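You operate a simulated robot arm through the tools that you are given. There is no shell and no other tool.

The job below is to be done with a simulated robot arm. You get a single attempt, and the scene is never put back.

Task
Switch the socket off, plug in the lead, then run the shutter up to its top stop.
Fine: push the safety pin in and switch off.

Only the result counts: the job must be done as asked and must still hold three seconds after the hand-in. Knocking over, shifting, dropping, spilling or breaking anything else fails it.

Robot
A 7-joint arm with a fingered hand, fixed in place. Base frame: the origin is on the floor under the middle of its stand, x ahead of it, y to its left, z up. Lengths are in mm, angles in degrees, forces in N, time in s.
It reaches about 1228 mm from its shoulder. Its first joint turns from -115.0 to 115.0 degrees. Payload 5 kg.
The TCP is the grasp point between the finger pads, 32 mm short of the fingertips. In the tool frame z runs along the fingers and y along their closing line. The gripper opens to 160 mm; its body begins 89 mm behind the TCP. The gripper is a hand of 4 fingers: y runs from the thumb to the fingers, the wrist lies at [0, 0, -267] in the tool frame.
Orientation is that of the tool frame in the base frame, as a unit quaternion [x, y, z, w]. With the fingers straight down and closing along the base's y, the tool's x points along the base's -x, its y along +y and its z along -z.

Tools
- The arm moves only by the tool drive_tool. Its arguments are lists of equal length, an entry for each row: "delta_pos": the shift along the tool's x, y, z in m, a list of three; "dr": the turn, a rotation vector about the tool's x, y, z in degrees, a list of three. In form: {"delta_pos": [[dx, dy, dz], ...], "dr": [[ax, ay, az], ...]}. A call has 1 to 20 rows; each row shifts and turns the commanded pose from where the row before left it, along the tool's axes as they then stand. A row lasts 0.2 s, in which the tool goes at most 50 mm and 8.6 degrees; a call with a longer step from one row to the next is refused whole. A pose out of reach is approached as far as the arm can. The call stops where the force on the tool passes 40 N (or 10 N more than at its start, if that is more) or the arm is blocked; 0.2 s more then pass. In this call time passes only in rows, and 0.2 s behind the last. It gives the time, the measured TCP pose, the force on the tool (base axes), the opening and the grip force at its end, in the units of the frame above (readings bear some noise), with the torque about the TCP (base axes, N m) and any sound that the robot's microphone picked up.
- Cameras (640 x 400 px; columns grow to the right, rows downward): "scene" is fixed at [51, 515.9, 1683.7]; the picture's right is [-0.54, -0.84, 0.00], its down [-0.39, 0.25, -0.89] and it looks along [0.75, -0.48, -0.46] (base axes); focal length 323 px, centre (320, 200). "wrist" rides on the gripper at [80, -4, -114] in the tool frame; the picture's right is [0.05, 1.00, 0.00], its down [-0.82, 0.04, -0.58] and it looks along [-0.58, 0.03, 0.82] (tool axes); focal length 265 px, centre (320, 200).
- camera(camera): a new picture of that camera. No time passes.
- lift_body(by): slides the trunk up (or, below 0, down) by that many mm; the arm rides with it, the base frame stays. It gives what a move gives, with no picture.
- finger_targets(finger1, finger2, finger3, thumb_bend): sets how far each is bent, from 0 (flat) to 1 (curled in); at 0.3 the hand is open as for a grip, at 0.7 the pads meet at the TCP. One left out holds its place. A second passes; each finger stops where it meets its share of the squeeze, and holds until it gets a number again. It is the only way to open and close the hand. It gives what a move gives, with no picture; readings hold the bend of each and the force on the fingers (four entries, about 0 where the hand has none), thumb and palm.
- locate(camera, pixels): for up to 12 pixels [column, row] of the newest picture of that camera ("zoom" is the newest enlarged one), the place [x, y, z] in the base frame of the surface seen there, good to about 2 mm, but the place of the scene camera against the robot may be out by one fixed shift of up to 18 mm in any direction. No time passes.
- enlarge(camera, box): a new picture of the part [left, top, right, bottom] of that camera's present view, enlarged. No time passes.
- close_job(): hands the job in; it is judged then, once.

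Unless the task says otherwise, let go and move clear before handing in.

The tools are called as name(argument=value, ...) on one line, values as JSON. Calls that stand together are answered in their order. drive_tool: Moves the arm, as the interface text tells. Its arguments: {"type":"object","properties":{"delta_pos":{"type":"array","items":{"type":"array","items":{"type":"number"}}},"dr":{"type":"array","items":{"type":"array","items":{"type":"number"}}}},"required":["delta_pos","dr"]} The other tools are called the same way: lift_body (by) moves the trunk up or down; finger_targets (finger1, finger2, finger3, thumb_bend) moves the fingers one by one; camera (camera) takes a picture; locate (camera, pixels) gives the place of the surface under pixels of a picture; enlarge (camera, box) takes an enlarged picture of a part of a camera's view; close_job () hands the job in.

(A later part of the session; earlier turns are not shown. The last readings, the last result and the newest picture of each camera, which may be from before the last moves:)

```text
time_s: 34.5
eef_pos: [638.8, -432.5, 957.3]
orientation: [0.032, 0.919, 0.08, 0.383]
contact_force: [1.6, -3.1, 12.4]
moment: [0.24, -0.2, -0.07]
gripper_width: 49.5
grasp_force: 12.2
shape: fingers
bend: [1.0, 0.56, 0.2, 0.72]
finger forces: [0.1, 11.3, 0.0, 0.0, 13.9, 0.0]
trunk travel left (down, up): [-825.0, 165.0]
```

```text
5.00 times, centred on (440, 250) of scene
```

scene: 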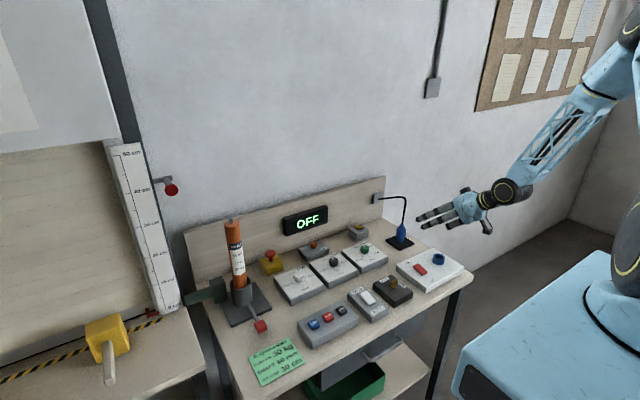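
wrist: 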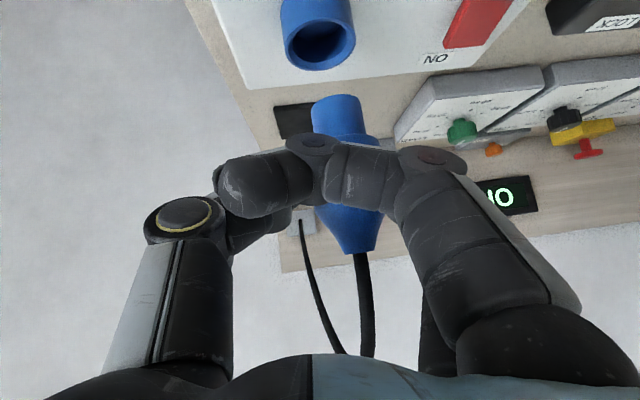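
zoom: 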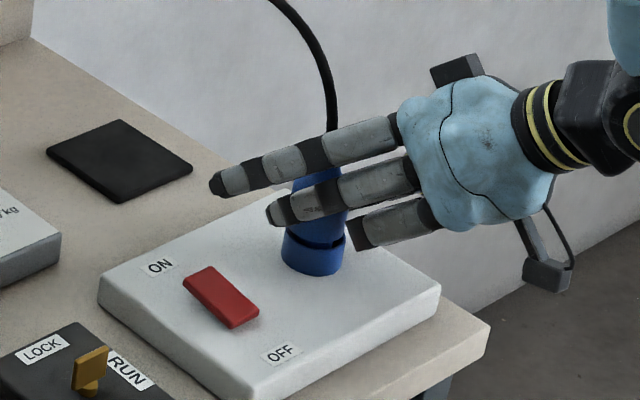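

Contact at 12 N as the neck reaches the socket floor; no click yet. I'll push a little more to be sure it seats.

drive_tool(delta_pos=[[0.0014, -0.00035, 0.0014], [0.0014, -0.00035, 0.0014], [0.0014, -0.00035, 0.0014]], dr=[[0, 0, 0], [0, 0, 0], [0, 0, 0]])

enlarge(camera="wrist", box=[240, 50, 400, 200])

enlarge(camera="scene", box=[400, 210, 480, 290])

```text
time_s: 35.3
eef_pos: [638.1, -432.0, 951.2]
orientation: [0.032, 0.92, 0.081, 0.382]
contact_force: [3.9, -3.9, 15.8]
moment: [0.19, -0.23, -0.11]
gripper_width: 49.0
grasp_force: 10.7
shape: fingers
bend: [1.0, 0.57, 0.2, 0.73]
finger forces: [0.0, 9.8, 0.0, 0.0, 13.7, 0.1]
trunk travel left (down, up): [-825.0, 165.0]
```

```text
2.67 times, centred on (320, 125) of wrist
```

zoom: 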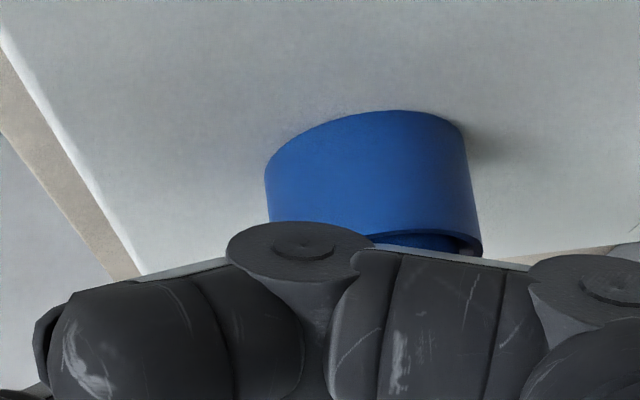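

```text
5.00 times, centred on (440, 250) of scene
```

zoom: 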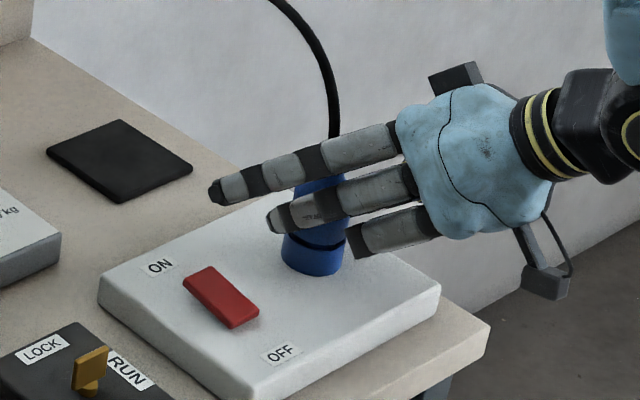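

The force stays near 16 N while the hand sank 6 mm, so either the plug is sliding in or the grip slips. I'll check the plug's position within the hand.

camera(camera="wrist")

locate(camera="wrist", pixels=[[350, 225], [350, 235], [345, 245], [355, 250], [365, 240], [330, 140], [345, 140], [320, 130], [340, 130], [360, 250]])

```text
taken
```

wrist: 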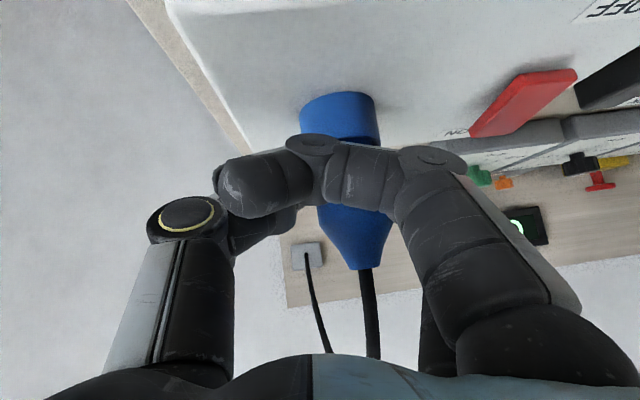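

```text
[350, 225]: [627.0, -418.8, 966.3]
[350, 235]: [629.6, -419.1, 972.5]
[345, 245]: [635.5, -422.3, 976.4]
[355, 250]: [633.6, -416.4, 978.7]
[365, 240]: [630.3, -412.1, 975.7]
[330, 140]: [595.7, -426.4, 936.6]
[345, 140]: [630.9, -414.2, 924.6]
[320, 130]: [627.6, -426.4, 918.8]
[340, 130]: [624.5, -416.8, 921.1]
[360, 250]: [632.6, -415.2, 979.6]
```

The cone top is now at z ≈ 986, so the plug's bottom is at about 901 — on the socket floor; the fingers just slipped on it. I'll release the plug.

finger_targets(finger2=0.35, thumb_bend=0.35)

camera(camera="wrist")

enlarge(camera="scene", box=[400, 210, 480, 290])

```text
time_s: 36.3
eef_pos: [638.6, -431.3, 949.0]
orientation: [0.032, 0.92, 0.081, 0.382]
contact_force: [0.3, 0.5, -0.3]
moment: [0.04, 0.03, -0.02]
gripper_width: 73.8
grasp_force: 0.1
shape: fingers
bend: [1.0, 0.35, 0.2, 0.35]
finger forces: [0.0, 0.0, 0.1, 0.0, 0.0, 0.0]
trunk travel left (down, up): [-825.0, 165.0]
```

```text
taken
```

wrist: 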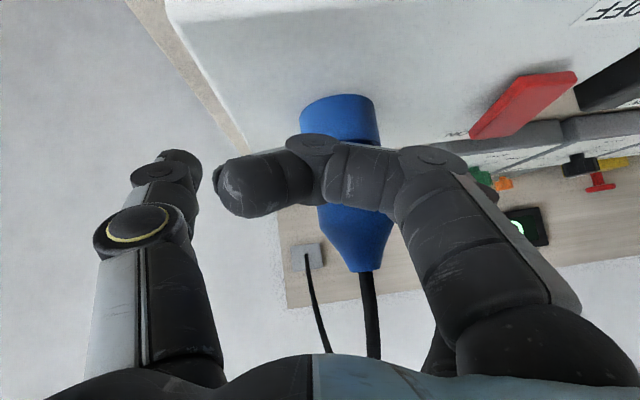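

```text
5.00 times, centred on (440, 250) of scene
```

zoom: 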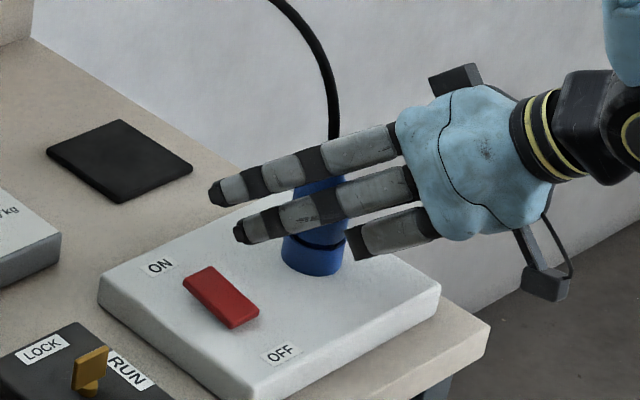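

The plug stays in the socket after release. I'll back the hand straight out along its own axis and look.

drive_tool(delta_pos=[[0, 0, -0.02], [0, 0, -0.035], [0, 0, -0.045], [0, 0, -0.045]], dr=[[0, 0, 0], [0, 0, 0], [0, 0, 0], [0, 0, 0]])

camera(camera="wrist")

enlarge(camera="scene", box=[400, 200, 480, 280])

enlarge(camera="scene", box=[260, 180, 360, 250])

```text
time_s: 37.3
eef_pos: [535.0, -450.2, 1049.6]
orientation: [0.033, 0.92, 0.081, 0.382]
contact_force: [0.3, 0.3, 2.0]
moment: [0.0, -0.01, 0.01]
gripper_width: 73.9
grasp_force: 0.1
shape: fingers
bend: [1.0, 0.35, 0.2, 0.35]
finger forces: [0.0, 0.0, 0.0, 0.0, 0.0, 0.1]
trunk travel left (down, up): [-825.0, 165.0]
```

```text
taken
```

wrist: 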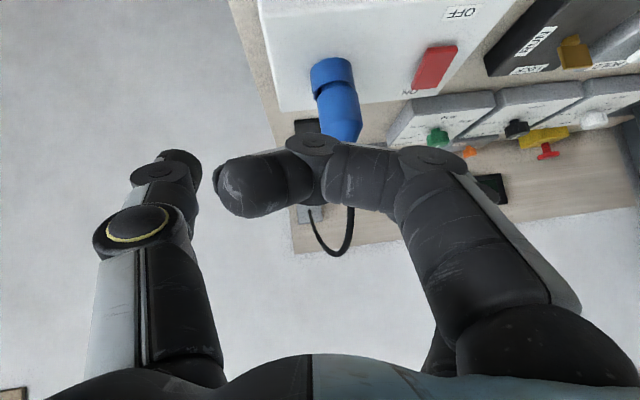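

```text
5.00 times, centred on (440, 240) of scene
```

zoom: 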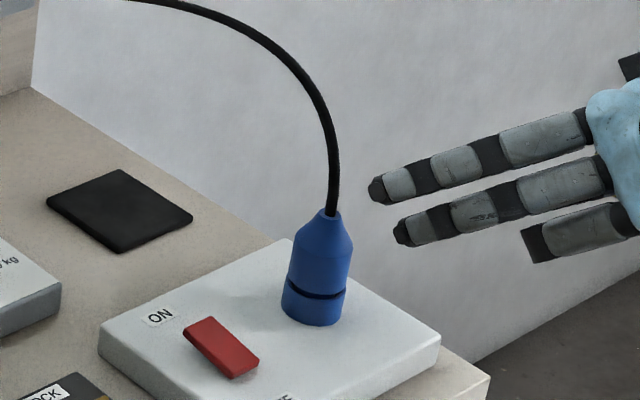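

```text
5.71 times, centred on (310, 215) of scene
```

zoom: 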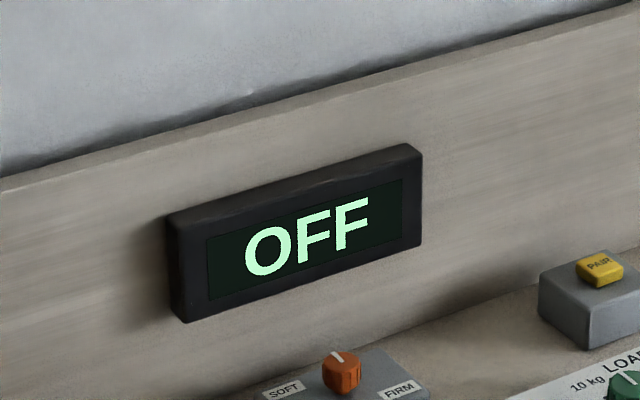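

The plug stands upright in the socket and the display still reads OFF. Before powering up I want a closer look at the yellow block by the shutter, so I'll straighten the hand, rise and head left.

drive_tool(delta_pos=[[0, 0, -0.02], [0, 0, -0.02], [0, 0, 0], [0, 0, 0], [0, 0, 0], [0, 0, 0], [0, 0, 0], [0, 0, 0], [0, 0.0, -0.045], [0, 0.0, -0.045], [0, 0.03, -0.035], [0, 0.03, -0.035], [0, 0.05, 0], [0, 0.05, 0], [0, 0.05, 0], [0, 0.05, 0], [0, 0.05, 0], [0, 0.05, 0], [0, 0.05, 0], [0, 0.05, 0]], dr=[[3.54, 0, -3.54], [3.54, 0, -3.54], [0, 7.5, 0], [0, 7.5, 0], [0, 7.5, 0], [0, 7.5, 0], [0, 7.5, 0], [0, 7.5, 0], [0, 0, 0], [0, 0, 0], [0, 0, 0], [0, 0, 0], [0, 0, 0], [0, 0, 0], [0, 0, 0], [0, 0, 0], [0, 0, 0], [0, 0, 0], [0, 0, 0], [0, 0, 0]])

drive_tool(delta_pos=[[0, 0.05, 0], [0, 0.05, 0], [0, 0.05, 0], [0, 0.05, 0], [0, 0.05, 0], [0, 0.05, 0], [0, 0.05, 0], [0, 0.05, 0], [0, 0.05, 0], [0, 0.05, 0], [0, 0.05, 0], [0, 0.05, 0]], dr=[[0, 0, 0], [0, 0, 0], [0, 0, 0], [0, 0, 0], [0, 0, 0], [0, 0, 0], [0, 0, 0], [0, 0, 0], [0, 0, 0], [0, 0, 0], [0, 0, 0], [0, 0, 0]])

camera(camera="wrist")

```text
time_s: 41.5
eef_pos: [505.4, 7.3, 1236.8]
orientation: [0.0, 1.0, 0.0, 0.001]
contact_force: [-1.1, 1.1, -0.1]
moment: [-0.04, -0.02, 0.02]
gripper_width: 73.9
grasp_force: 0.0
shape: fingers
bend: [1.0, 0.35, 0.2, 0.35]
finger forces: [0.1, 0.0, 0.1, 0.1, 0.0, 0.0]
trunk travel left (down, up): [-825.0, 165.0]
```

```text
time_s: 44.1
eef_pos: [506.1, 610.8, 1237.9]
orientation: [0.0, 1.0, 0.0, 0.001]
contact_force: [0.1, 0.2, -0.4]
moment: [-0.01, 0.01, 0.01]
gripper_width: 73.4
grasp_force: 0.0
shape: fingers
bend: [1.0, 0.35, 0.2, 0.35]
finger forces: [0.0, 0.0, 0.0, 0.0, 0.0, 0.1]
trunk travel left (down, up): [-825.0, 165.0]
```

```text
taken
```

wrist: 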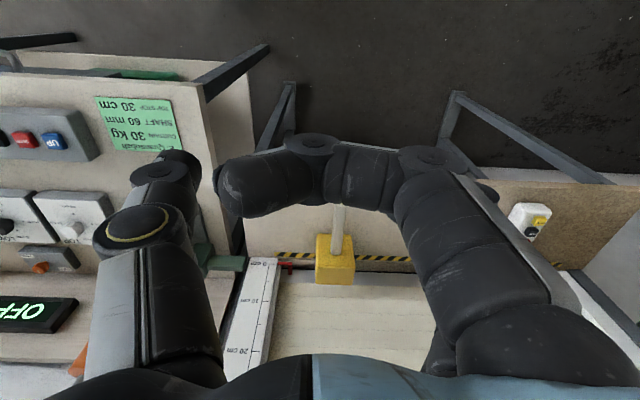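

The curled finger blocks the view, so I'll open the hand and enlarge the yellow block region.

finger_targets(finger1=0.2, finger2=0.2, finger3=0.2, thumb_bend=0.2)

camera(camera="wrist")

enlarge(camera="wrist", box=[240, 180, 420, 300])

enlarge(camera="scene", box=[70, 290, 190, 400])

```text
time_s: 45.1
eef_pos: [504.3, 609.0, 1239.7]
orientation: [-0.001, 1.0, 0.0, 0.001]
contact_force: [-0.4, 0.1, 0.7]
moment: [-0.02, 0.01, -0.01]
gripper_width: 193.9
grasp_force: 0.0
shape: fingers
bend: [0.2, 0.2, 0.2, 0.2]
finger forces: [0.0, 0.1, 0.1, 0.1, 0.1, 0.1]
trunk travel left (down, up): [-825.0, 165.0]
```

```text
taken
```

wrist: 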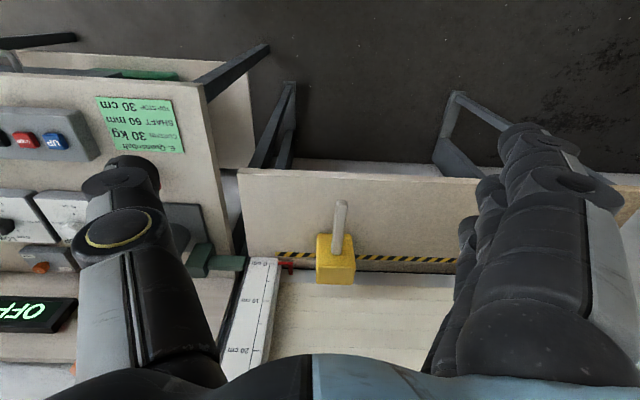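

```text
3.33 times, centred on (330, 240) of wrist
```

zoom: 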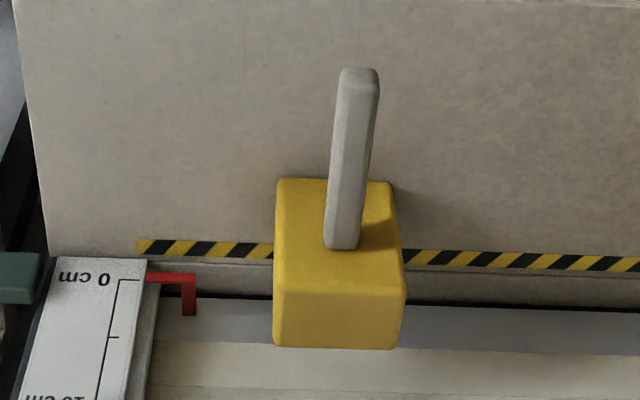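

```text
3.64 times, centred on (130, 345) of scene
```

zoom: 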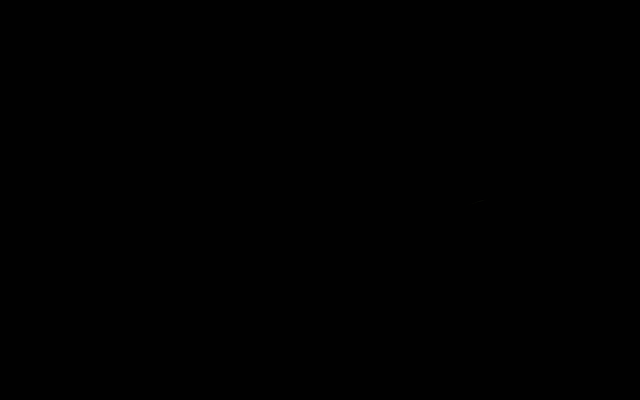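

The arm now hides the scene camera's view, but the wrist view shows the yellow block's lever on its front face. I'll measure the block, lever and bottom bar to see whether the block overlaps the shutter.

locate(camera="zoom", pixels=[[340, 240], [345, 150], [358, 80], [335, 340], [335, 300], [285, 335], [395, 335], [280, 200], [380, 200], [500, 330], [500, 300], [190, 300]])

locate(camera="wrist", pixels=[[336, 240], [337, 225], [342, 203], [335, 279], [320, 240], [352, 240], [400, 275], [400, 262], [400, 255], [290, 266]])

```text
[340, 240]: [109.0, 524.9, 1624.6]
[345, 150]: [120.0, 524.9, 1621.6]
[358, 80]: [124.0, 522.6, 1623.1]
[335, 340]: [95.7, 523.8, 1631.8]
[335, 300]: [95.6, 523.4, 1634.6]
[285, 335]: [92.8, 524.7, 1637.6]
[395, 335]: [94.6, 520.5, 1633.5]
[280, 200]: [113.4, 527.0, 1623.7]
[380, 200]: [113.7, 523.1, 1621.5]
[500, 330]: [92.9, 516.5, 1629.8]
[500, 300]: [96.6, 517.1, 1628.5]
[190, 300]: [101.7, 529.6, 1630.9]
```

```text
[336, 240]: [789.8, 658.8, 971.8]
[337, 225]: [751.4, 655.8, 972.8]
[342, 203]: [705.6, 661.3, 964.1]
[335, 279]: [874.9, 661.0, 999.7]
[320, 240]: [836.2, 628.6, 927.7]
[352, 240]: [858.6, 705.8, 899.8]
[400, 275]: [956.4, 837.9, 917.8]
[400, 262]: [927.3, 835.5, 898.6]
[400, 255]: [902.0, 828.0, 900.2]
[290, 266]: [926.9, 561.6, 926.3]
```

The block stands about 65 mm in front of the bar (x 836–890 against 956), so it doesn't tie into the shutter; I'll leave it. Now I'll return toward the red switch, turning the hand −90° so its thumb stays clear of the standing plug.

drive_tool(delta_pos=[[-0.005, -0.0495, 0], [-0.005, -0.0495, 0], [-0.005, -0.0495, 0], [-0.005, -0.0495, 0], [-0.005, -0.0495, 0], [-0.005, -0.0495, 0], [-0.005, -0.0495, 0], [-0.005, -0.0495, 0], [-0.005, -0.0495, 0], [-0.005, -0.0495, 0], [-0.005, -0.0495, 0], [-0.005, -0.0495, 0], [-0.005, -0.0495, 0], [-0.005, -0.0495, 0], [-0.005, -0.0495, 0], [-0.005, -0.0495, 0], [-0.005, -0.0495, 0], [-0.005, -0.0495, 0]], dr=[[0, 0, 0], [0, 0, 0], [0, 0, 0], [0, 0, 0], [0, 0, 0], [0, 0, 0], [0, 0, 0], [0, 0, 0], [0, 0, 0], [0, 0, 0], [0, 0, 0], [0, 0, 0], [0, 0, 0], [0, 0, 0], [0, 0, 0], [0, 0, 0], [0, 0, 0], [0, 0, 0]])

drive_tool(delta_pos=[[0, 0, 0], [0, 0, 0], [0, 0, 0], [0, 0, 0], [0, 0, 0], [0, 0, 0], [0, 0, 0], [0, 0, 0], [0, 0, 0], [0, 0, 0], [0, 0, 0]], dr=[[0, 0, -8.18], [0, 0, -8.18], [0, 0, -8.18], [0, 0, -8.18], [0, 0, -8.18], [0, 0, -8.18], [0, 0, -8.18], [0, 0, -8.18], [0, 0, -8.18], [0, 0, -8.18], [0, 0, -8.18]])

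finger_targets(finger1=0.6, finger2=1.0, finger3=1.0, thumb_bend=0.3)

finger_targets(thumb_bend=1.0)

camera(camera="wrist")

camera(camera="scene")

```text
time_s: 48.9
eef_pos: [595.8, -286.1, 1235.0]
orientation: [-0.001, 1.0, 0.002, 0.001]
contact_force: [-0.5, -0.2, -0.1]
moment: [0.03, 0.0, 0.0]
gripper_width: 194.1
grasp_force: 0.1
shape: fingers
bend: [0.2, 0.2, 0.2, 0.2]
finger forces: [0.0, 0.0, 0.0, 0.0, 0.0, 0.0]
trunk travel left (down, up): [-825.0, 165.0]
```

```text
time_s: 51.3
eef_pos: [596.4, -284.2, 1238.4]
orientation: [0.708, -0.706, 0.001, -0.002]
contact_force: [-0.7, 0.3, -0.9]
moment: [-0.04, -0.01, -0.02]
gripper_width: 194.2
grasp_force: 0.0
shape: fingers
bend: [0.2, 0.2, 0.2, 0.2]
finger forces: [0.0, 0.0, 0.1, 0.0, 0.0, 0.1]
trunk travel left (down, up): [-825.0, 165.0]
```

```text
time_s: 52.3
eef_pos: [596.4, -284.0, 1237.9]
orientation: [0.708, -0.707, 0.0, 0.0]
contact_force: [-0.6, -0.6, 0.6]
moment: [-0.03, 0.01, 0.03]
gripper_width: 112.1
grasp_force: 0.0
shape: fingers
bend: [0.6, 1.0, 1.0, 0.3]
finger forces: [0.0, 0.0, 0.1, 0.0, 0.1, 0.0]
trunk travel left (down, up): [-825.0, 165.0]
```

```text
time_s: 53.3
eef_pos: [598.0, -284.4, 1237.4]
orientation: [0.707, -0.707, 0.0, 0.0]
contact_force: [0.1, 0.3, -0.2]
moment: [0.0, 0.0, -0.02]
gripper_width: 31.2
grasp_force: 0.0
shape: fingers
bend: [0.6, 1.0, 1.0, 0.83]
finger forces: [0.1, 0.1, 0.0, 0.0, 0.0, 0.0]
trunk travel left (down, up): [-825.0, 165.0]
```

```text
taken
```

wrist: 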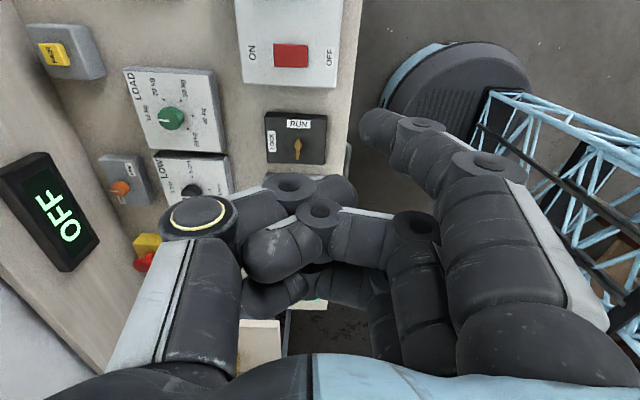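

```text
taken
```

scene: 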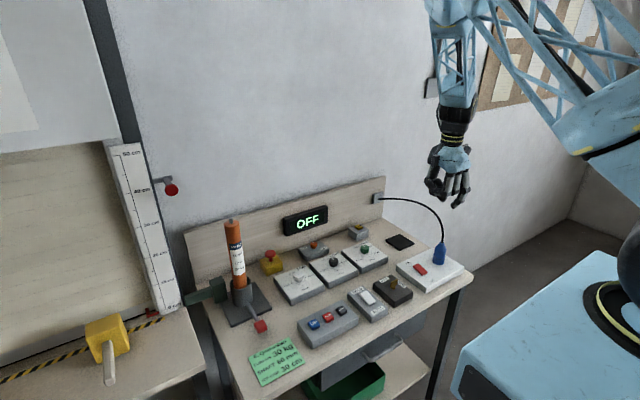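

The view turned as planned with the plug out of the way. I'll locate the fingertip and switch from here to set the exact approach.

locate(camera="wrist", pixels=[[370, 115], [362, 125], [377, 122], [360, 120], [290, 55], [279, 55], [303, 55], [290, 46], [290, 64], [296, 150], [253, 52], [330, 58]])

enlarge(camera="wrist", box=[230, 0, 350, 170])

```text
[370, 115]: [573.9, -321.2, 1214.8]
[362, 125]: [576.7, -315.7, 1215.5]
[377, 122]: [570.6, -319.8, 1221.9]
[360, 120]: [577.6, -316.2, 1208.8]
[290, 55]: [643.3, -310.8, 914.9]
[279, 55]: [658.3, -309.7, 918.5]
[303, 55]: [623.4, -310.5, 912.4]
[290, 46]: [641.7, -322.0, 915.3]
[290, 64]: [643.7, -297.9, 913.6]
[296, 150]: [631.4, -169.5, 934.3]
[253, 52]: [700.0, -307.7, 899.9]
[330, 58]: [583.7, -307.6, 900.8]
```

```text
2.35 times, centred on (290, 85) of wrist
```

zoom: 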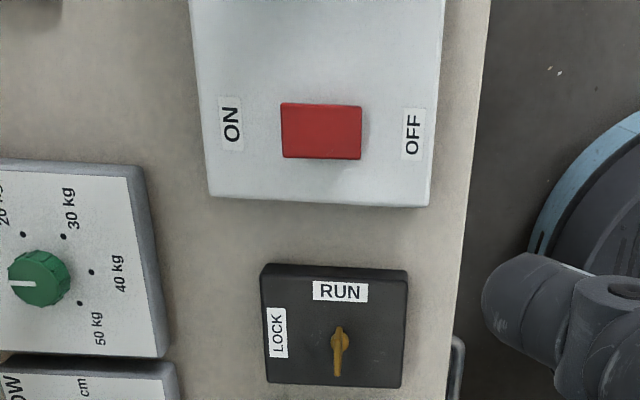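

The ON end is at (658, −310, 918) and the fingertip lies about (−22, −27, −31) from the TCP. I'll move over the ON end and lower to 40 mm above it.

drive_tool(delta_pos=[[-0.001, -0.04, 0], [0, -0.0395, 0], [0, 0, 0.049], [0, 0, 0.049], [0, 0, 0.049], [0, 0, 0.049], [0, 0, 0.049]], dr=[[0, 0, 0], [0, 0, 0], [0, 0, 0], [0, 0, 0], [0, 0, 0], [0, 0, 0], [0, 0, 0]])

camera(camera="wrist")

enlarge(camera="scene", box=[370, 190, 490, 290])

locate(camera="wrist", pixels=[[370, 115], [362, 125], [377, 122], [360, 118], [350, 100], [340, 110], [330, 120], [380, 90]])

```text
time_s: 54.9
eef_pos: [677.9, -283.1, 994.0]
orientation: [-0.707, 0.707, -0.001, 0.002]
contact_force: [-0.8, 0.8, -0.2]
moment: [0.02, 0.07, 0.03]
gripper_width: 31.3
grasp_force: 0.0
shape: fingers
bend: [0.6, 1.0, 1.0, 0.83]
finger forces: [0.1, 0.1, 0.0, 0.1, 0.0, 0.0]
trunk travel left (down, up): [-825.0, 165.0]
```

```text
taken
```

wrist: 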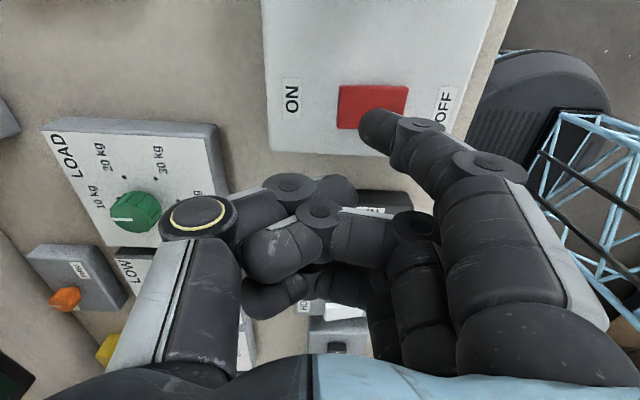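

```text
4.00 times, centred on (430, 240) of scene
```

zoom: 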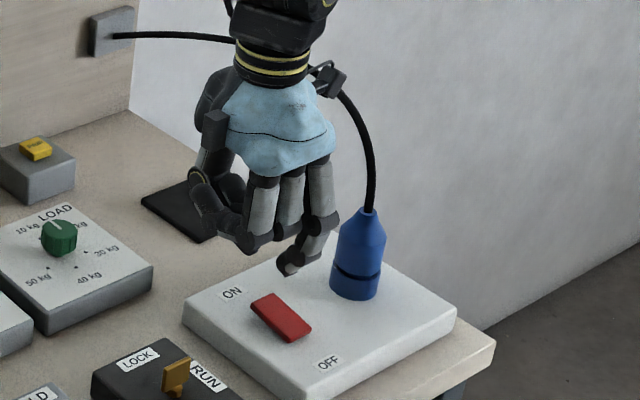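

```text
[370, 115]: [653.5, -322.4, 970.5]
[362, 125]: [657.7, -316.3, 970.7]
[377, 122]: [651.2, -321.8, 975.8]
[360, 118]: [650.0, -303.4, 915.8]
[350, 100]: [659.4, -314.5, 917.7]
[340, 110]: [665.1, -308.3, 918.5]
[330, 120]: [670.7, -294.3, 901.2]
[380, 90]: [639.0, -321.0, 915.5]
```

The fingertip sits above the ON end with the plug well clear. I'll press down in small steps.

drive_tool(delta_pos=[[0, 0, 0.02], [0, 0, 0.018], [0, 0, 0.004], [0, 0, 0.004], [0, 0, 0.004], [0, 0, 0.003], [0, 0, 0.003], [0, 0, 0.003]], dr=[[0, 0, 0], [0, 0, 0], [0, 0, 0], [0, 0, 0], [0, 0, 0], [0, 0, 0], [0, 0, 0], [0, 0, 0]])

camera(camera="scene")

enlarge(camera="wrist", box=[300, 60, 440, 180])

enlarge(camera="scene", box=[260, 190, 350, 250])

```text
time_s: 56.7
eef_pos: [676.4, -282.7, 933.8]
orientation: [-0.707, 0.707, -0.002, 0.001]
contact_force: [-1.9, 0.8, 15.3]
moment: [-0.46, 0.22, -0.06]
gripper_width: 18.0
grasp_force: 7.2
shape: fingers
bend: [0.78, 1.0, 1.0, 0.83]
finger forces: [14.5, 0.0, 0.1, 0.1, 0.0, 0.0]
trunk travel left (down, up): [-825.0, 165.0]
```

```text
taken
```

scene: 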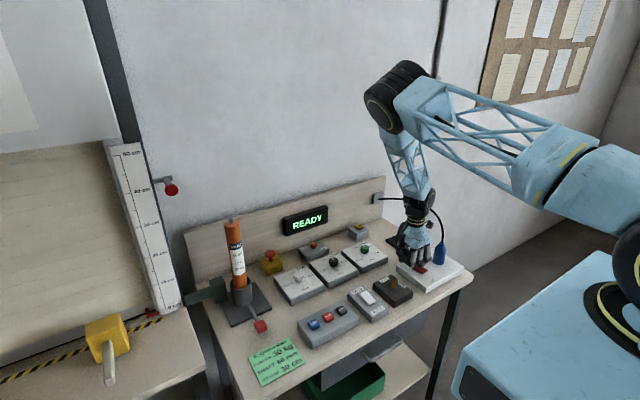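

```text
3.33 times, centred on (370, 120) of wrist
```

zoom: 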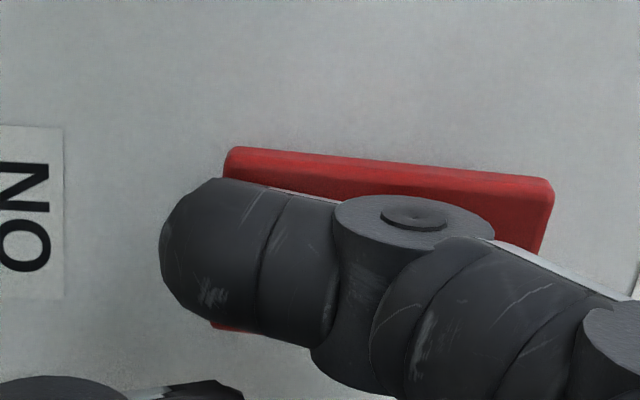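

```text
6.67 times, centred on (305, 220) of scene
```

zoom: 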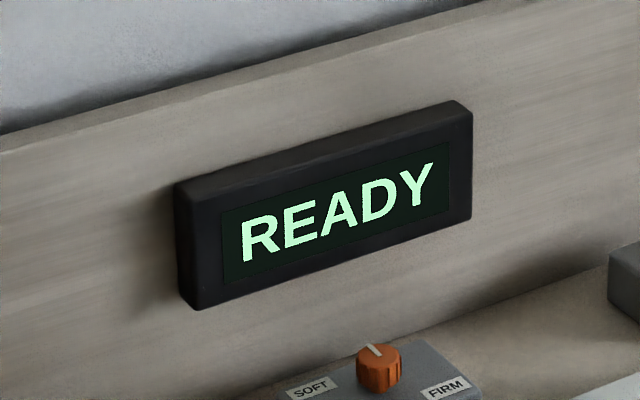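

The display now reads READY, so the lead and socket work. I'll lift off and move over the blue UP button at about (634, 148, 918).

drive_tool(delta_pos=[[0, 0, -0.02], [0, 0, -0.045], [0, 0, -0.045], [-0.046, 0.002, 0], [-0.046, 0.002, 0], [-0.046, 0.002, 0], [-0.046, 0.002, 0], [-0.046, 0.002, 0], [-0.046, 0.002, 0], [-0.046, 0.002, 0], [-0.046, 0.002, 0], [-0.046, 0.002, 0], [-0.044, 0.002, 0]], dr=[[0, 0, 0], [0, 0, 0], [0, 0, 0], [0, 0, 0], [0, 0, 0], [0, 0, 0], [0, 0, 0], [0, 0, 0], [0, 0, 0], [0, 0, 0], [0, 0, 0], [0, 0, 0], [0, 0, 0]])

camera(camera="wrist")

camera(camera="scene")

```text
time_s: 59.5
eef_pos: [659.6, 176.1, 1045.2]
orientation: [-0.707, 0.707, -0.002, 0.0]
contact_force: [-0.4, 0.5, 0.5]
moment: [-0.02, 0.0, 0.01]
gripper_width: 30.9
grasp_force: 0.0
shape: fingers
bend: [0.6, 1.0, 1.0, 0.84]
finger forces: [0.0, 0.1, 0.0, 0.0, 0.1, 0.0]
trunk travel left (down, up): [-825.0, 165.0]
```

```text
taken
```

wrist: 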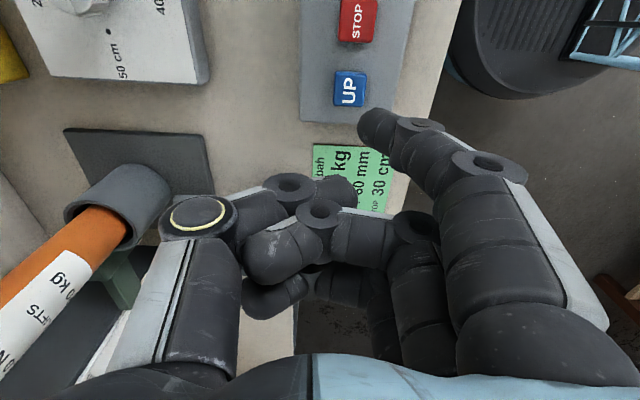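

```text
taken
```

scene: 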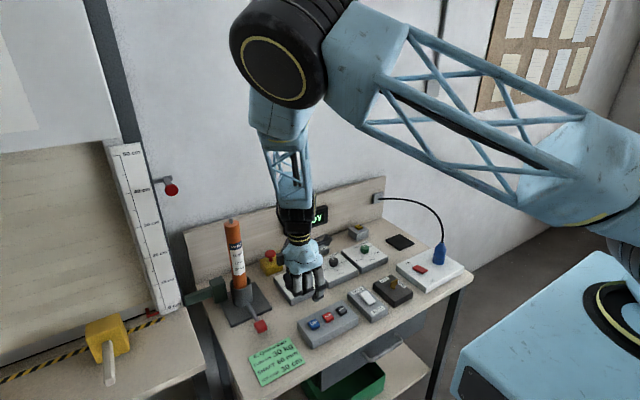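

locate(camera="wrist", pixels=[[350, 88], [336, 88], [364, 90], [350, 74], [350, 104], [357, 18], [370, 115], [362, 125], [377, 122], [380, 70], [325, 115]])

enlarge(camera="wrist", box=[290, 0, 430, 140])

```text
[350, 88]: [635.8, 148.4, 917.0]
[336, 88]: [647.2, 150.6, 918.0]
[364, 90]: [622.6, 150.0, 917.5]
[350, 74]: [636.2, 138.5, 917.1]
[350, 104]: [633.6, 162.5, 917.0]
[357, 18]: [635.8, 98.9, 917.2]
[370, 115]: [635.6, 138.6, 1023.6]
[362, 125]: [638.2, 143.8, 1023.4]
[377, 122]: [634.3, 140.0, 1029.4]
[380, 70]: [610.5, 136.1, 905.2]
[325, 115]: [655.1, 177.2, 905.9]
```

```text
2.86 times, centred on (360, 70) of wrist
```

zoom: 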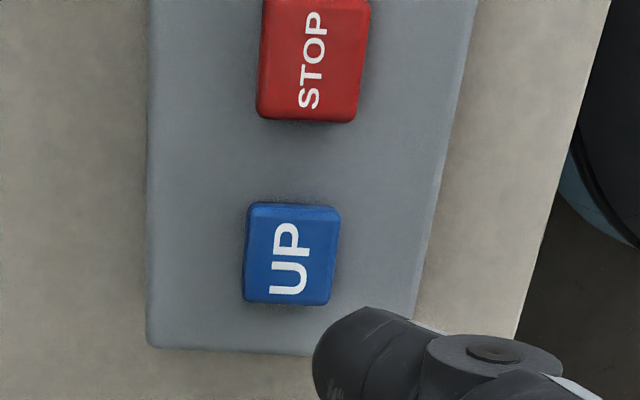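

The fingertip is right above the UP button (centre 635, 150; z 917). I'll press it down in small steps.

drive_tool(delta_pos=[[0, 0, 0.045], [0, 0, 0.043], [0, 0, 0.004], [0, 0, 0.004], [0, 0, 0.004], [0, 0, 0.003], [0, 0, 0.003]], dr=[[0, 0, 0], [0, 0, 0], [0, 0, 0], [0, 0, 0], [0, 0, 0], [0, 0, 0], [0, 0, 0]])

camera(camera="scene")

enlarge(camera="wrist", box=[290, 40, 430, 180])

```text
time_s: 61.1
eef_pos: [654.0, 173.8, 939.7]
orientation: [0.707, -0.707, 0.001, -0.002]
contact_force: [-10.3, -2.2, 36.1]
moment: [-1.25, 1.37, -0.27]
gripper_width: 27.5
grasp_force: 19.1
shape: fingers
bend: [0.73, 1.0, 1.0, 0.84]
finger forces: [36.9, 0.0, 0.1, 0.1, 0.0, 0.1]
trunk travel left (down, up): [-825.0, 165.0]
heard: click
```

```text
taken
```

scene: 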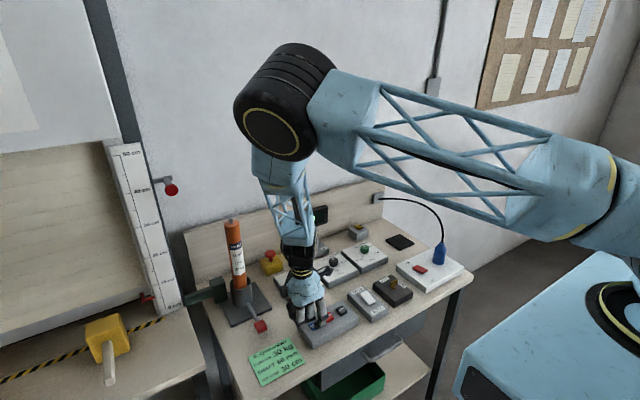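

```text
2.86 times, centred on (360, 110) of wrist
```

zoom: 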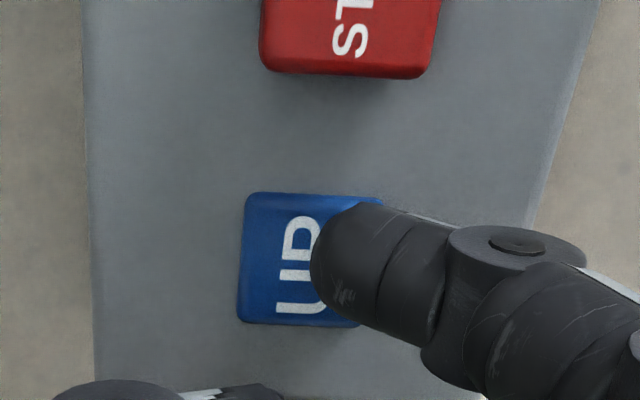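

A click was heard and the red pointer at (147,298) has started rising. I'll lift the finger and watch.

drive_tool(delta_pos=[[0, 0, -0.02], [0, 0, -0.045], [0, 0, -0.045]], dr=[[0, 0, 0], [0, 0, 0], [0, 0, 0]])

camera(camera="scene")

enlarge(camera="scene", box=[100, 130, 200, 320])

```text
time_s: 61.9
eef_pos: [653.6, 175.2, 1048.4]
orientation: [0.707, -0.707, 0.001, 0.0]
contact_force: [0.2, 0.2, 0.4]
moment: [-0.01, -0.03, 0.0]
gripper_width: 31.0
grasp_force: 0.0
shape: fingers
bend: [0.6, 1.0, 1.0, 0.84]
finger forces: [0.1, 0.0, 0.0, 0.1, 0.1, 0.0]
trunk travel left (down, up): [-825.0, 165.0]
```

```text
taken
```

scene: 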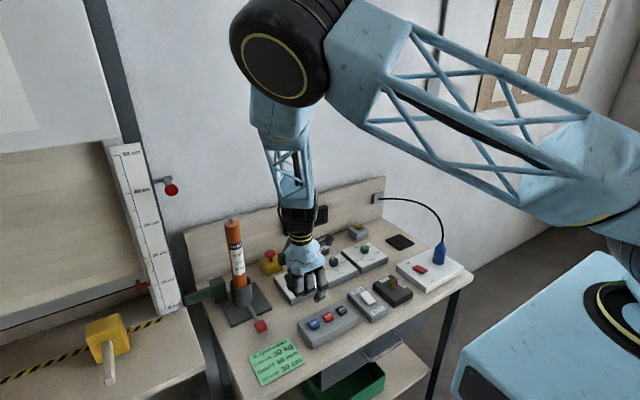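

```text
2.11 times, centred on (150, 225) of scene
```

zoom: 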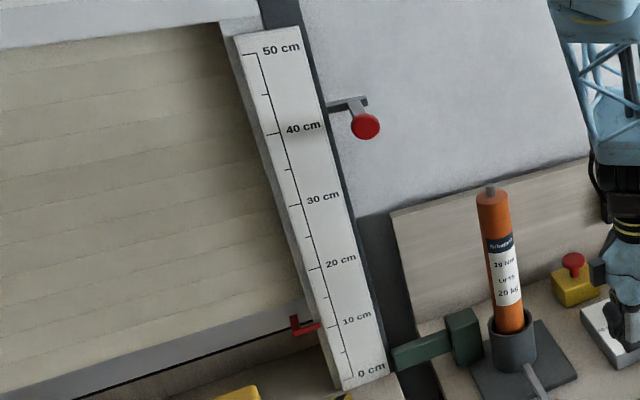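

The shutter is running up and its pointer is near 10 cm. I'll move the hand aside to uncover the display while it runs.

drive_tool(delta_pos=[[0, 0.04, -0.02], [0, 0.04, -0.02], [0, 0.04, -0.02], [0, 0.02, -0.02]], dr=[[0, 0, 0], [0, 0, 0], [0, 0, 0], [0, 0, 0]])

camera(camera="scene")

enlarge(camera="scene", box=[100, 130, 200, 320])

```text
time_s: 62.9
eef_pos: [512.1, 174.4, 1130.1]
orientation: [0.708, -0.706, 0.001, -0.001]
contact_force: [-0.5, -0.5, 0.0]
moment: [-0.01, -0.01, -0.02]
gripper_width: 30.8
grasp_force: 0.1
shape: fingers
bend: [0.6, 1.0, 1.0, 0.84]
finger forces: [0.1, 0.1, 0.0, 0.1, 0.1, 0.0]
trunk travel left (down, up): [-825.0, 165.0]
```

```text
taken
```

scene: 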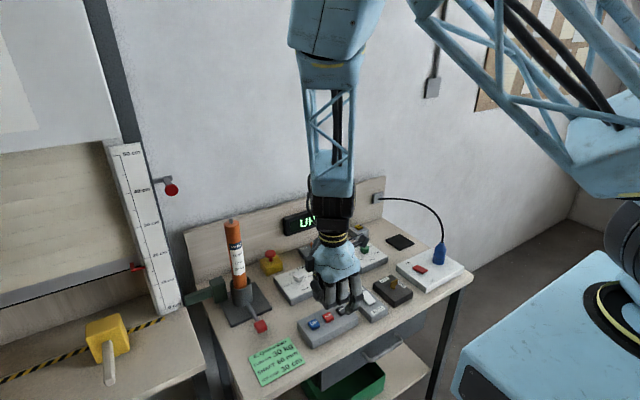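

```text
2.11 times, centred on (150, 225) of scene
```

zoom: 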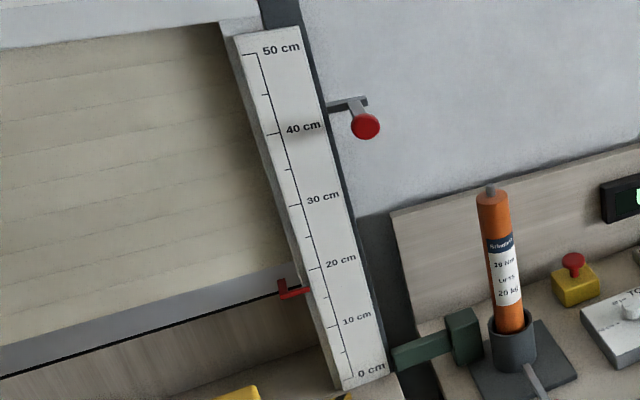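

The pointer is at about 16 cm, and the display now starts with "U…" at (306,221). I'll enlarge the display and keep clearing the view.

enlarge(camera="scene", box=[270, 195, 340, 245])

drive_tool(delta_pos=[[0.04, 0, -0.02], [0.04, 0, -0.02], [0.04, 0, -0.02], [0.04, 0, -0.02]], dr=[[0, 0, 0], [0, 0, 0], [0, 0, 0], [0, 0, 0]])

camera(camera="scene")

enlarge(camera="scene", box=[270, 195, 340, 245])

enlarge(camera="scene", box=[100, 130, 200, 320])

```text
8.00 times, centred on (305, 220) of scene
```

zoom: 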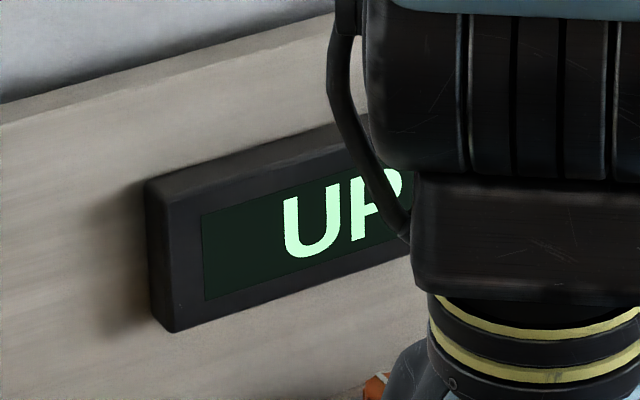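

```text
time_s: 63.9
eef_pos: [517.2, 13.0, 1210.0]
orientation: [0.708, -0.707, 0.0, -0.001]
contact_force: [0.1, -0.5, 0.0]
moment: [0.04, -0.01, -0.02]
gripper_width: 30.8
grasp_force: 0.0
shape: fingers
bend: [0.6, 1.0, 1.0, 0.84]
finger forces: [0.0, 0.0, 0.1, 0.0, 0.0, 0.0]
trunk travel left (down, up): [-825.0, 165.0]
```

```text
taken
```

scene: 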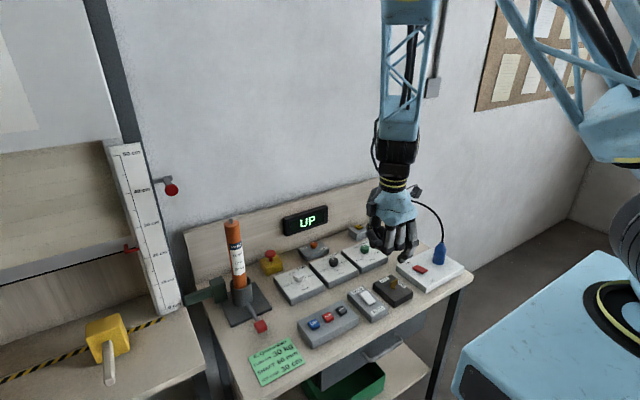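

```text
8.00 times, centred on (305, 220) of scene
```

zoom: 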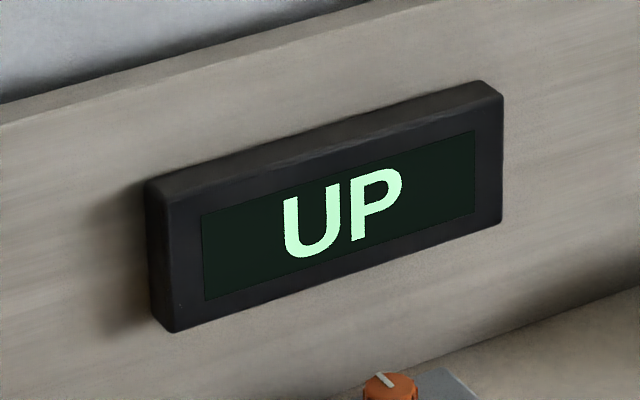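

```text
2.11 times, centred on (150, 225) of scene
```

zoom: 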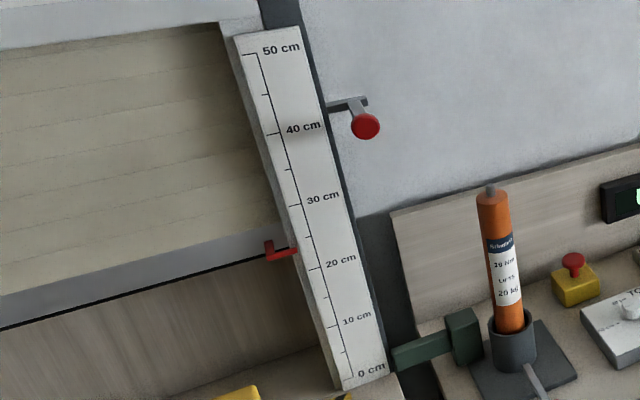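

The display says UP and the pointer is near 22 cm. I'll wait another second and look again.

drive_tool(delta_pos=[[0, 0, 0], [0, 0, 0], [0, 0, 0], [0, 0, 0], [0, 0, 0], [0, 0, 0], [0, 0, 0]], dr=[[0, 0, 0], [0, 0, 0], [0, 0, 0], [0, 0, 0], [0, 0, 0], [0, 0, 0], [0, 0, 0]])

enlarge(camera="scene", box=[100, 130, 330, 320])

```text
time_s: 65.5
eef_pos: [516.6, 15.3, 1208.5]
orientation: [-0.707, 0.707, -0.001, 0.0]
contact_force: [0.2, -0.3, -0.6]
moment: [-0.03, 0.0, 0.01]
gripper_width: 30.9
grasp_force: 0.1
shape: fingers
bend: [0.6, 1.0, 1.0, 0.84]
finger forces: [0.1, 0.0, 0.1, 0.0, 0.0, 0.0]
trunk travel left (down, up): [-825.0, 165.0]
```

```text
2.11 times, centred on (215, 225) of scene
```

zoom: 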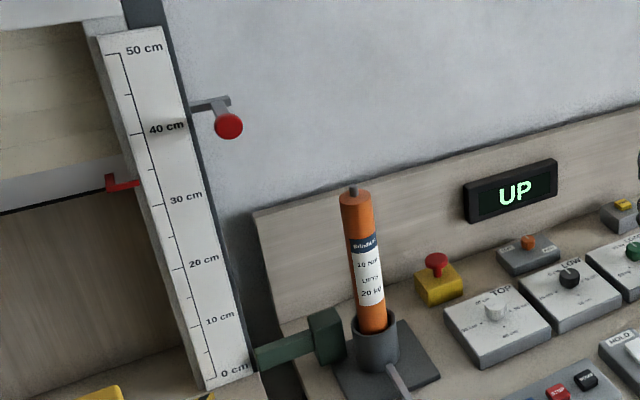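

The pointer has passed 30 cm and keeps rising (UP). I'll wait about three more seconds.

drive_tool(delta_pos=[[0, 0, 0], [0, 0, 0], [0, 0, 0], [0, 0, 0], [0, 0, 0], [0, 0, 0], [0, 0, 0], [0, 0, 0], [0, 0, 0], [0, 0, 0], [0, 0, 0], [0, 0, 0], [0, 0, 0], [0, 0, 0], [0, 0, 0], [0, 0, 0], [0, 0, 0], [0, 0, 0]], dr=[[0, 0, 0], [0, 0, 0], [0, 0, 0], [0, 0, 0], [0, 0, 0], [0, 0, 0], [0, 0, 0], [0, 0, 0], [0, 0, 0], [0, 0, 0], [0, 0, 0], [0, 0, 0], [0, 0, 0], [0, 0, 0], [0, 0, 0], [0, 0, 0], [0, 0, 0], [0, 0, 0]])

enlarge(camera="scene", box=[100, 130, 330, 320])

camera(camera="scene")

```text
time_s: 69.3
eef_pos: [517.1, 14.5, 1210.0]
orientation: [-0.707, 0.708, -0.001, 0.0]
contact_force: [0.7, -0.5, 0.2]
moment: [0.04, -0.03, 0.03]
gripper_width: 31.0
grasp_force: 0.0
shape: fingers
bend: [0.6, 1.0, 1.0, 0.84]
finger forces: [0.0, 0.0, 0.0, 0.1, 0.0, 0.0]
trunk travel left (down, up): [-825.0, 165.0]
```

```text
2.11 times, centred on (215, 225) of scene
```

zoom: 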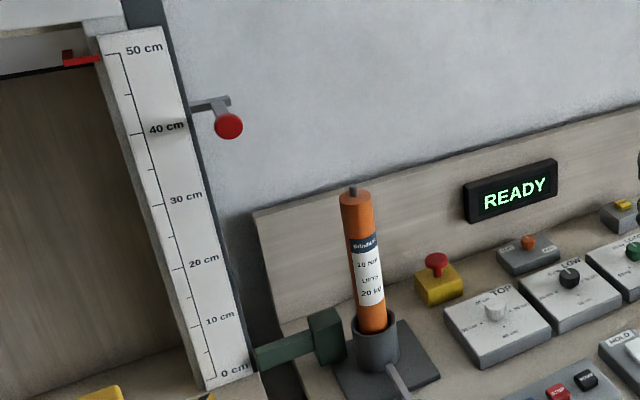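

```text
taken
```

scene: 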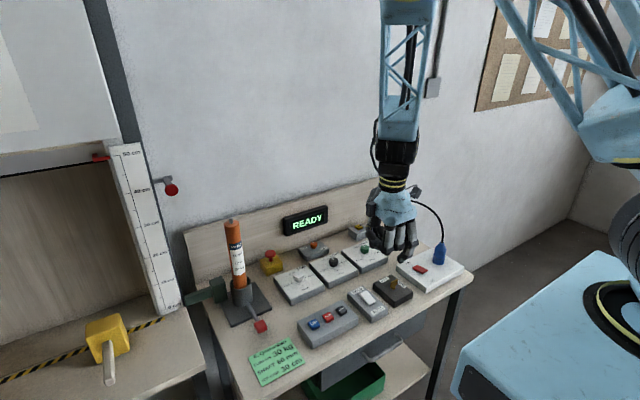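

The shutter stopped at the 50 cm top stop and the display went back to READY. Next is the safety pin: I'll turn the hand back, rise and move in front of the pin knob near (871, 424, 1330).

drive_tool(delta_pos=[[0, 0, -0.01], [0, 0, -0.01], [0, 0, -0.01], [0, 0, -0.01], [0, 0, -0.01], [0, 0, -0.01], [0, 0, -0.01], [0, 0, -0.01], [0, 0, -0.01], [0, 0, -0.01], [0, 0, -0.01]], dr=[[0, 0, 8.18], [0, 0, 8.18], [0, 0, 8.18], [0, 0, 8.18], [0, 0, 8.18], [0, 0, 8.18], [0, 0, 8.18], [0, 0, 8.18], [0, 0, 8.18], [0, 0, 8.18], [0, 0, 8.18]])

drive_tool(delta_pos=[[0, 0.045, 0], [0, 0.045, 0], [0, 0.045, 0], [0, 0.045, 0], [0, 0.045, 0], [0, 0.045, 0], [0, 0.045, 0], [0, 0.045, 0], [0, 0.045, 0], [0, 0, 0], [0, 0, 0], [0, 0, 0], [0, 0, 0], [0, 0, 0], [0, 0, 0], [0, 0, 0]], dr=[[0, 0, 0], [0, 0, 0], [0, 0, 0], [0, 0, 0], [0, 0, 0], [0, 0, 0], [0, 0, 0], [0, 0, 0], [0, 0, 0], [0, -7.5, 0], [0, -7.5, 0], [0, -7.5, 0], [0, -7.5, 0], [0, -7.5, 0], [0, -7.5, 0], [0, -7.5, 0]])

camera(camera="wrist")

```text
time_s: 71.7
eef_pos: [515.3, 15.2, 1318.8]
orientation: [0.0, 1.0, -0.001, 0.0]
contact_force: [0.0, 0.3, 0.0]
moment: [-0.01, 0.01, 0.0]
gripper_width: 31.0
grasp_force: 0.0
shape: fingers
bend: [0.6, 1.0, 1.0, 0.84]
finger forces: [0.0, 0.1, 0.0, 0.0, 0.0, 0.0]
trunk travel left (down, up): [-825.0, 165.0]
```

```text
time_s: 74.7
eef_pos: [571.2, 342.7, 1311.4]
orientation: [0.064, 0.943, -0.04, 0.325]
contact_force: [0.6, -0.8, -0.2]
moment: [0.05, 0.02, 0.05]
gripper_width: 30.9
grasp_force: 0.0
shape: fingers
bend: [0.6, 1.0, 1.0, 0.84]
finger forces: [0.1, 0.1, 0.0, 0.0, 0.1, 0.0]
trunk travel left (down, up): [-825.0, 165.0]
stopped in row 15: the arm was blocked; the commanded pose is now the measured one
```

```text
taken
```

wrist: 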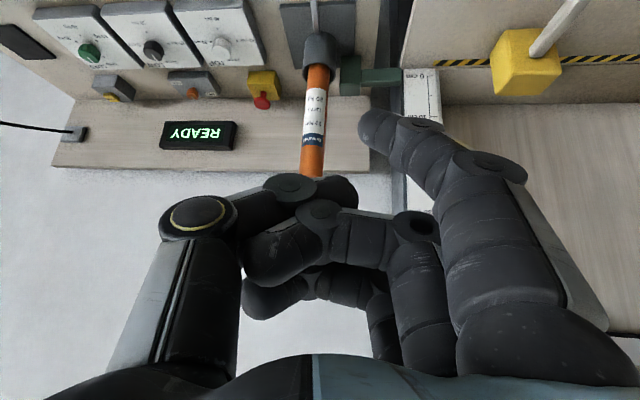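

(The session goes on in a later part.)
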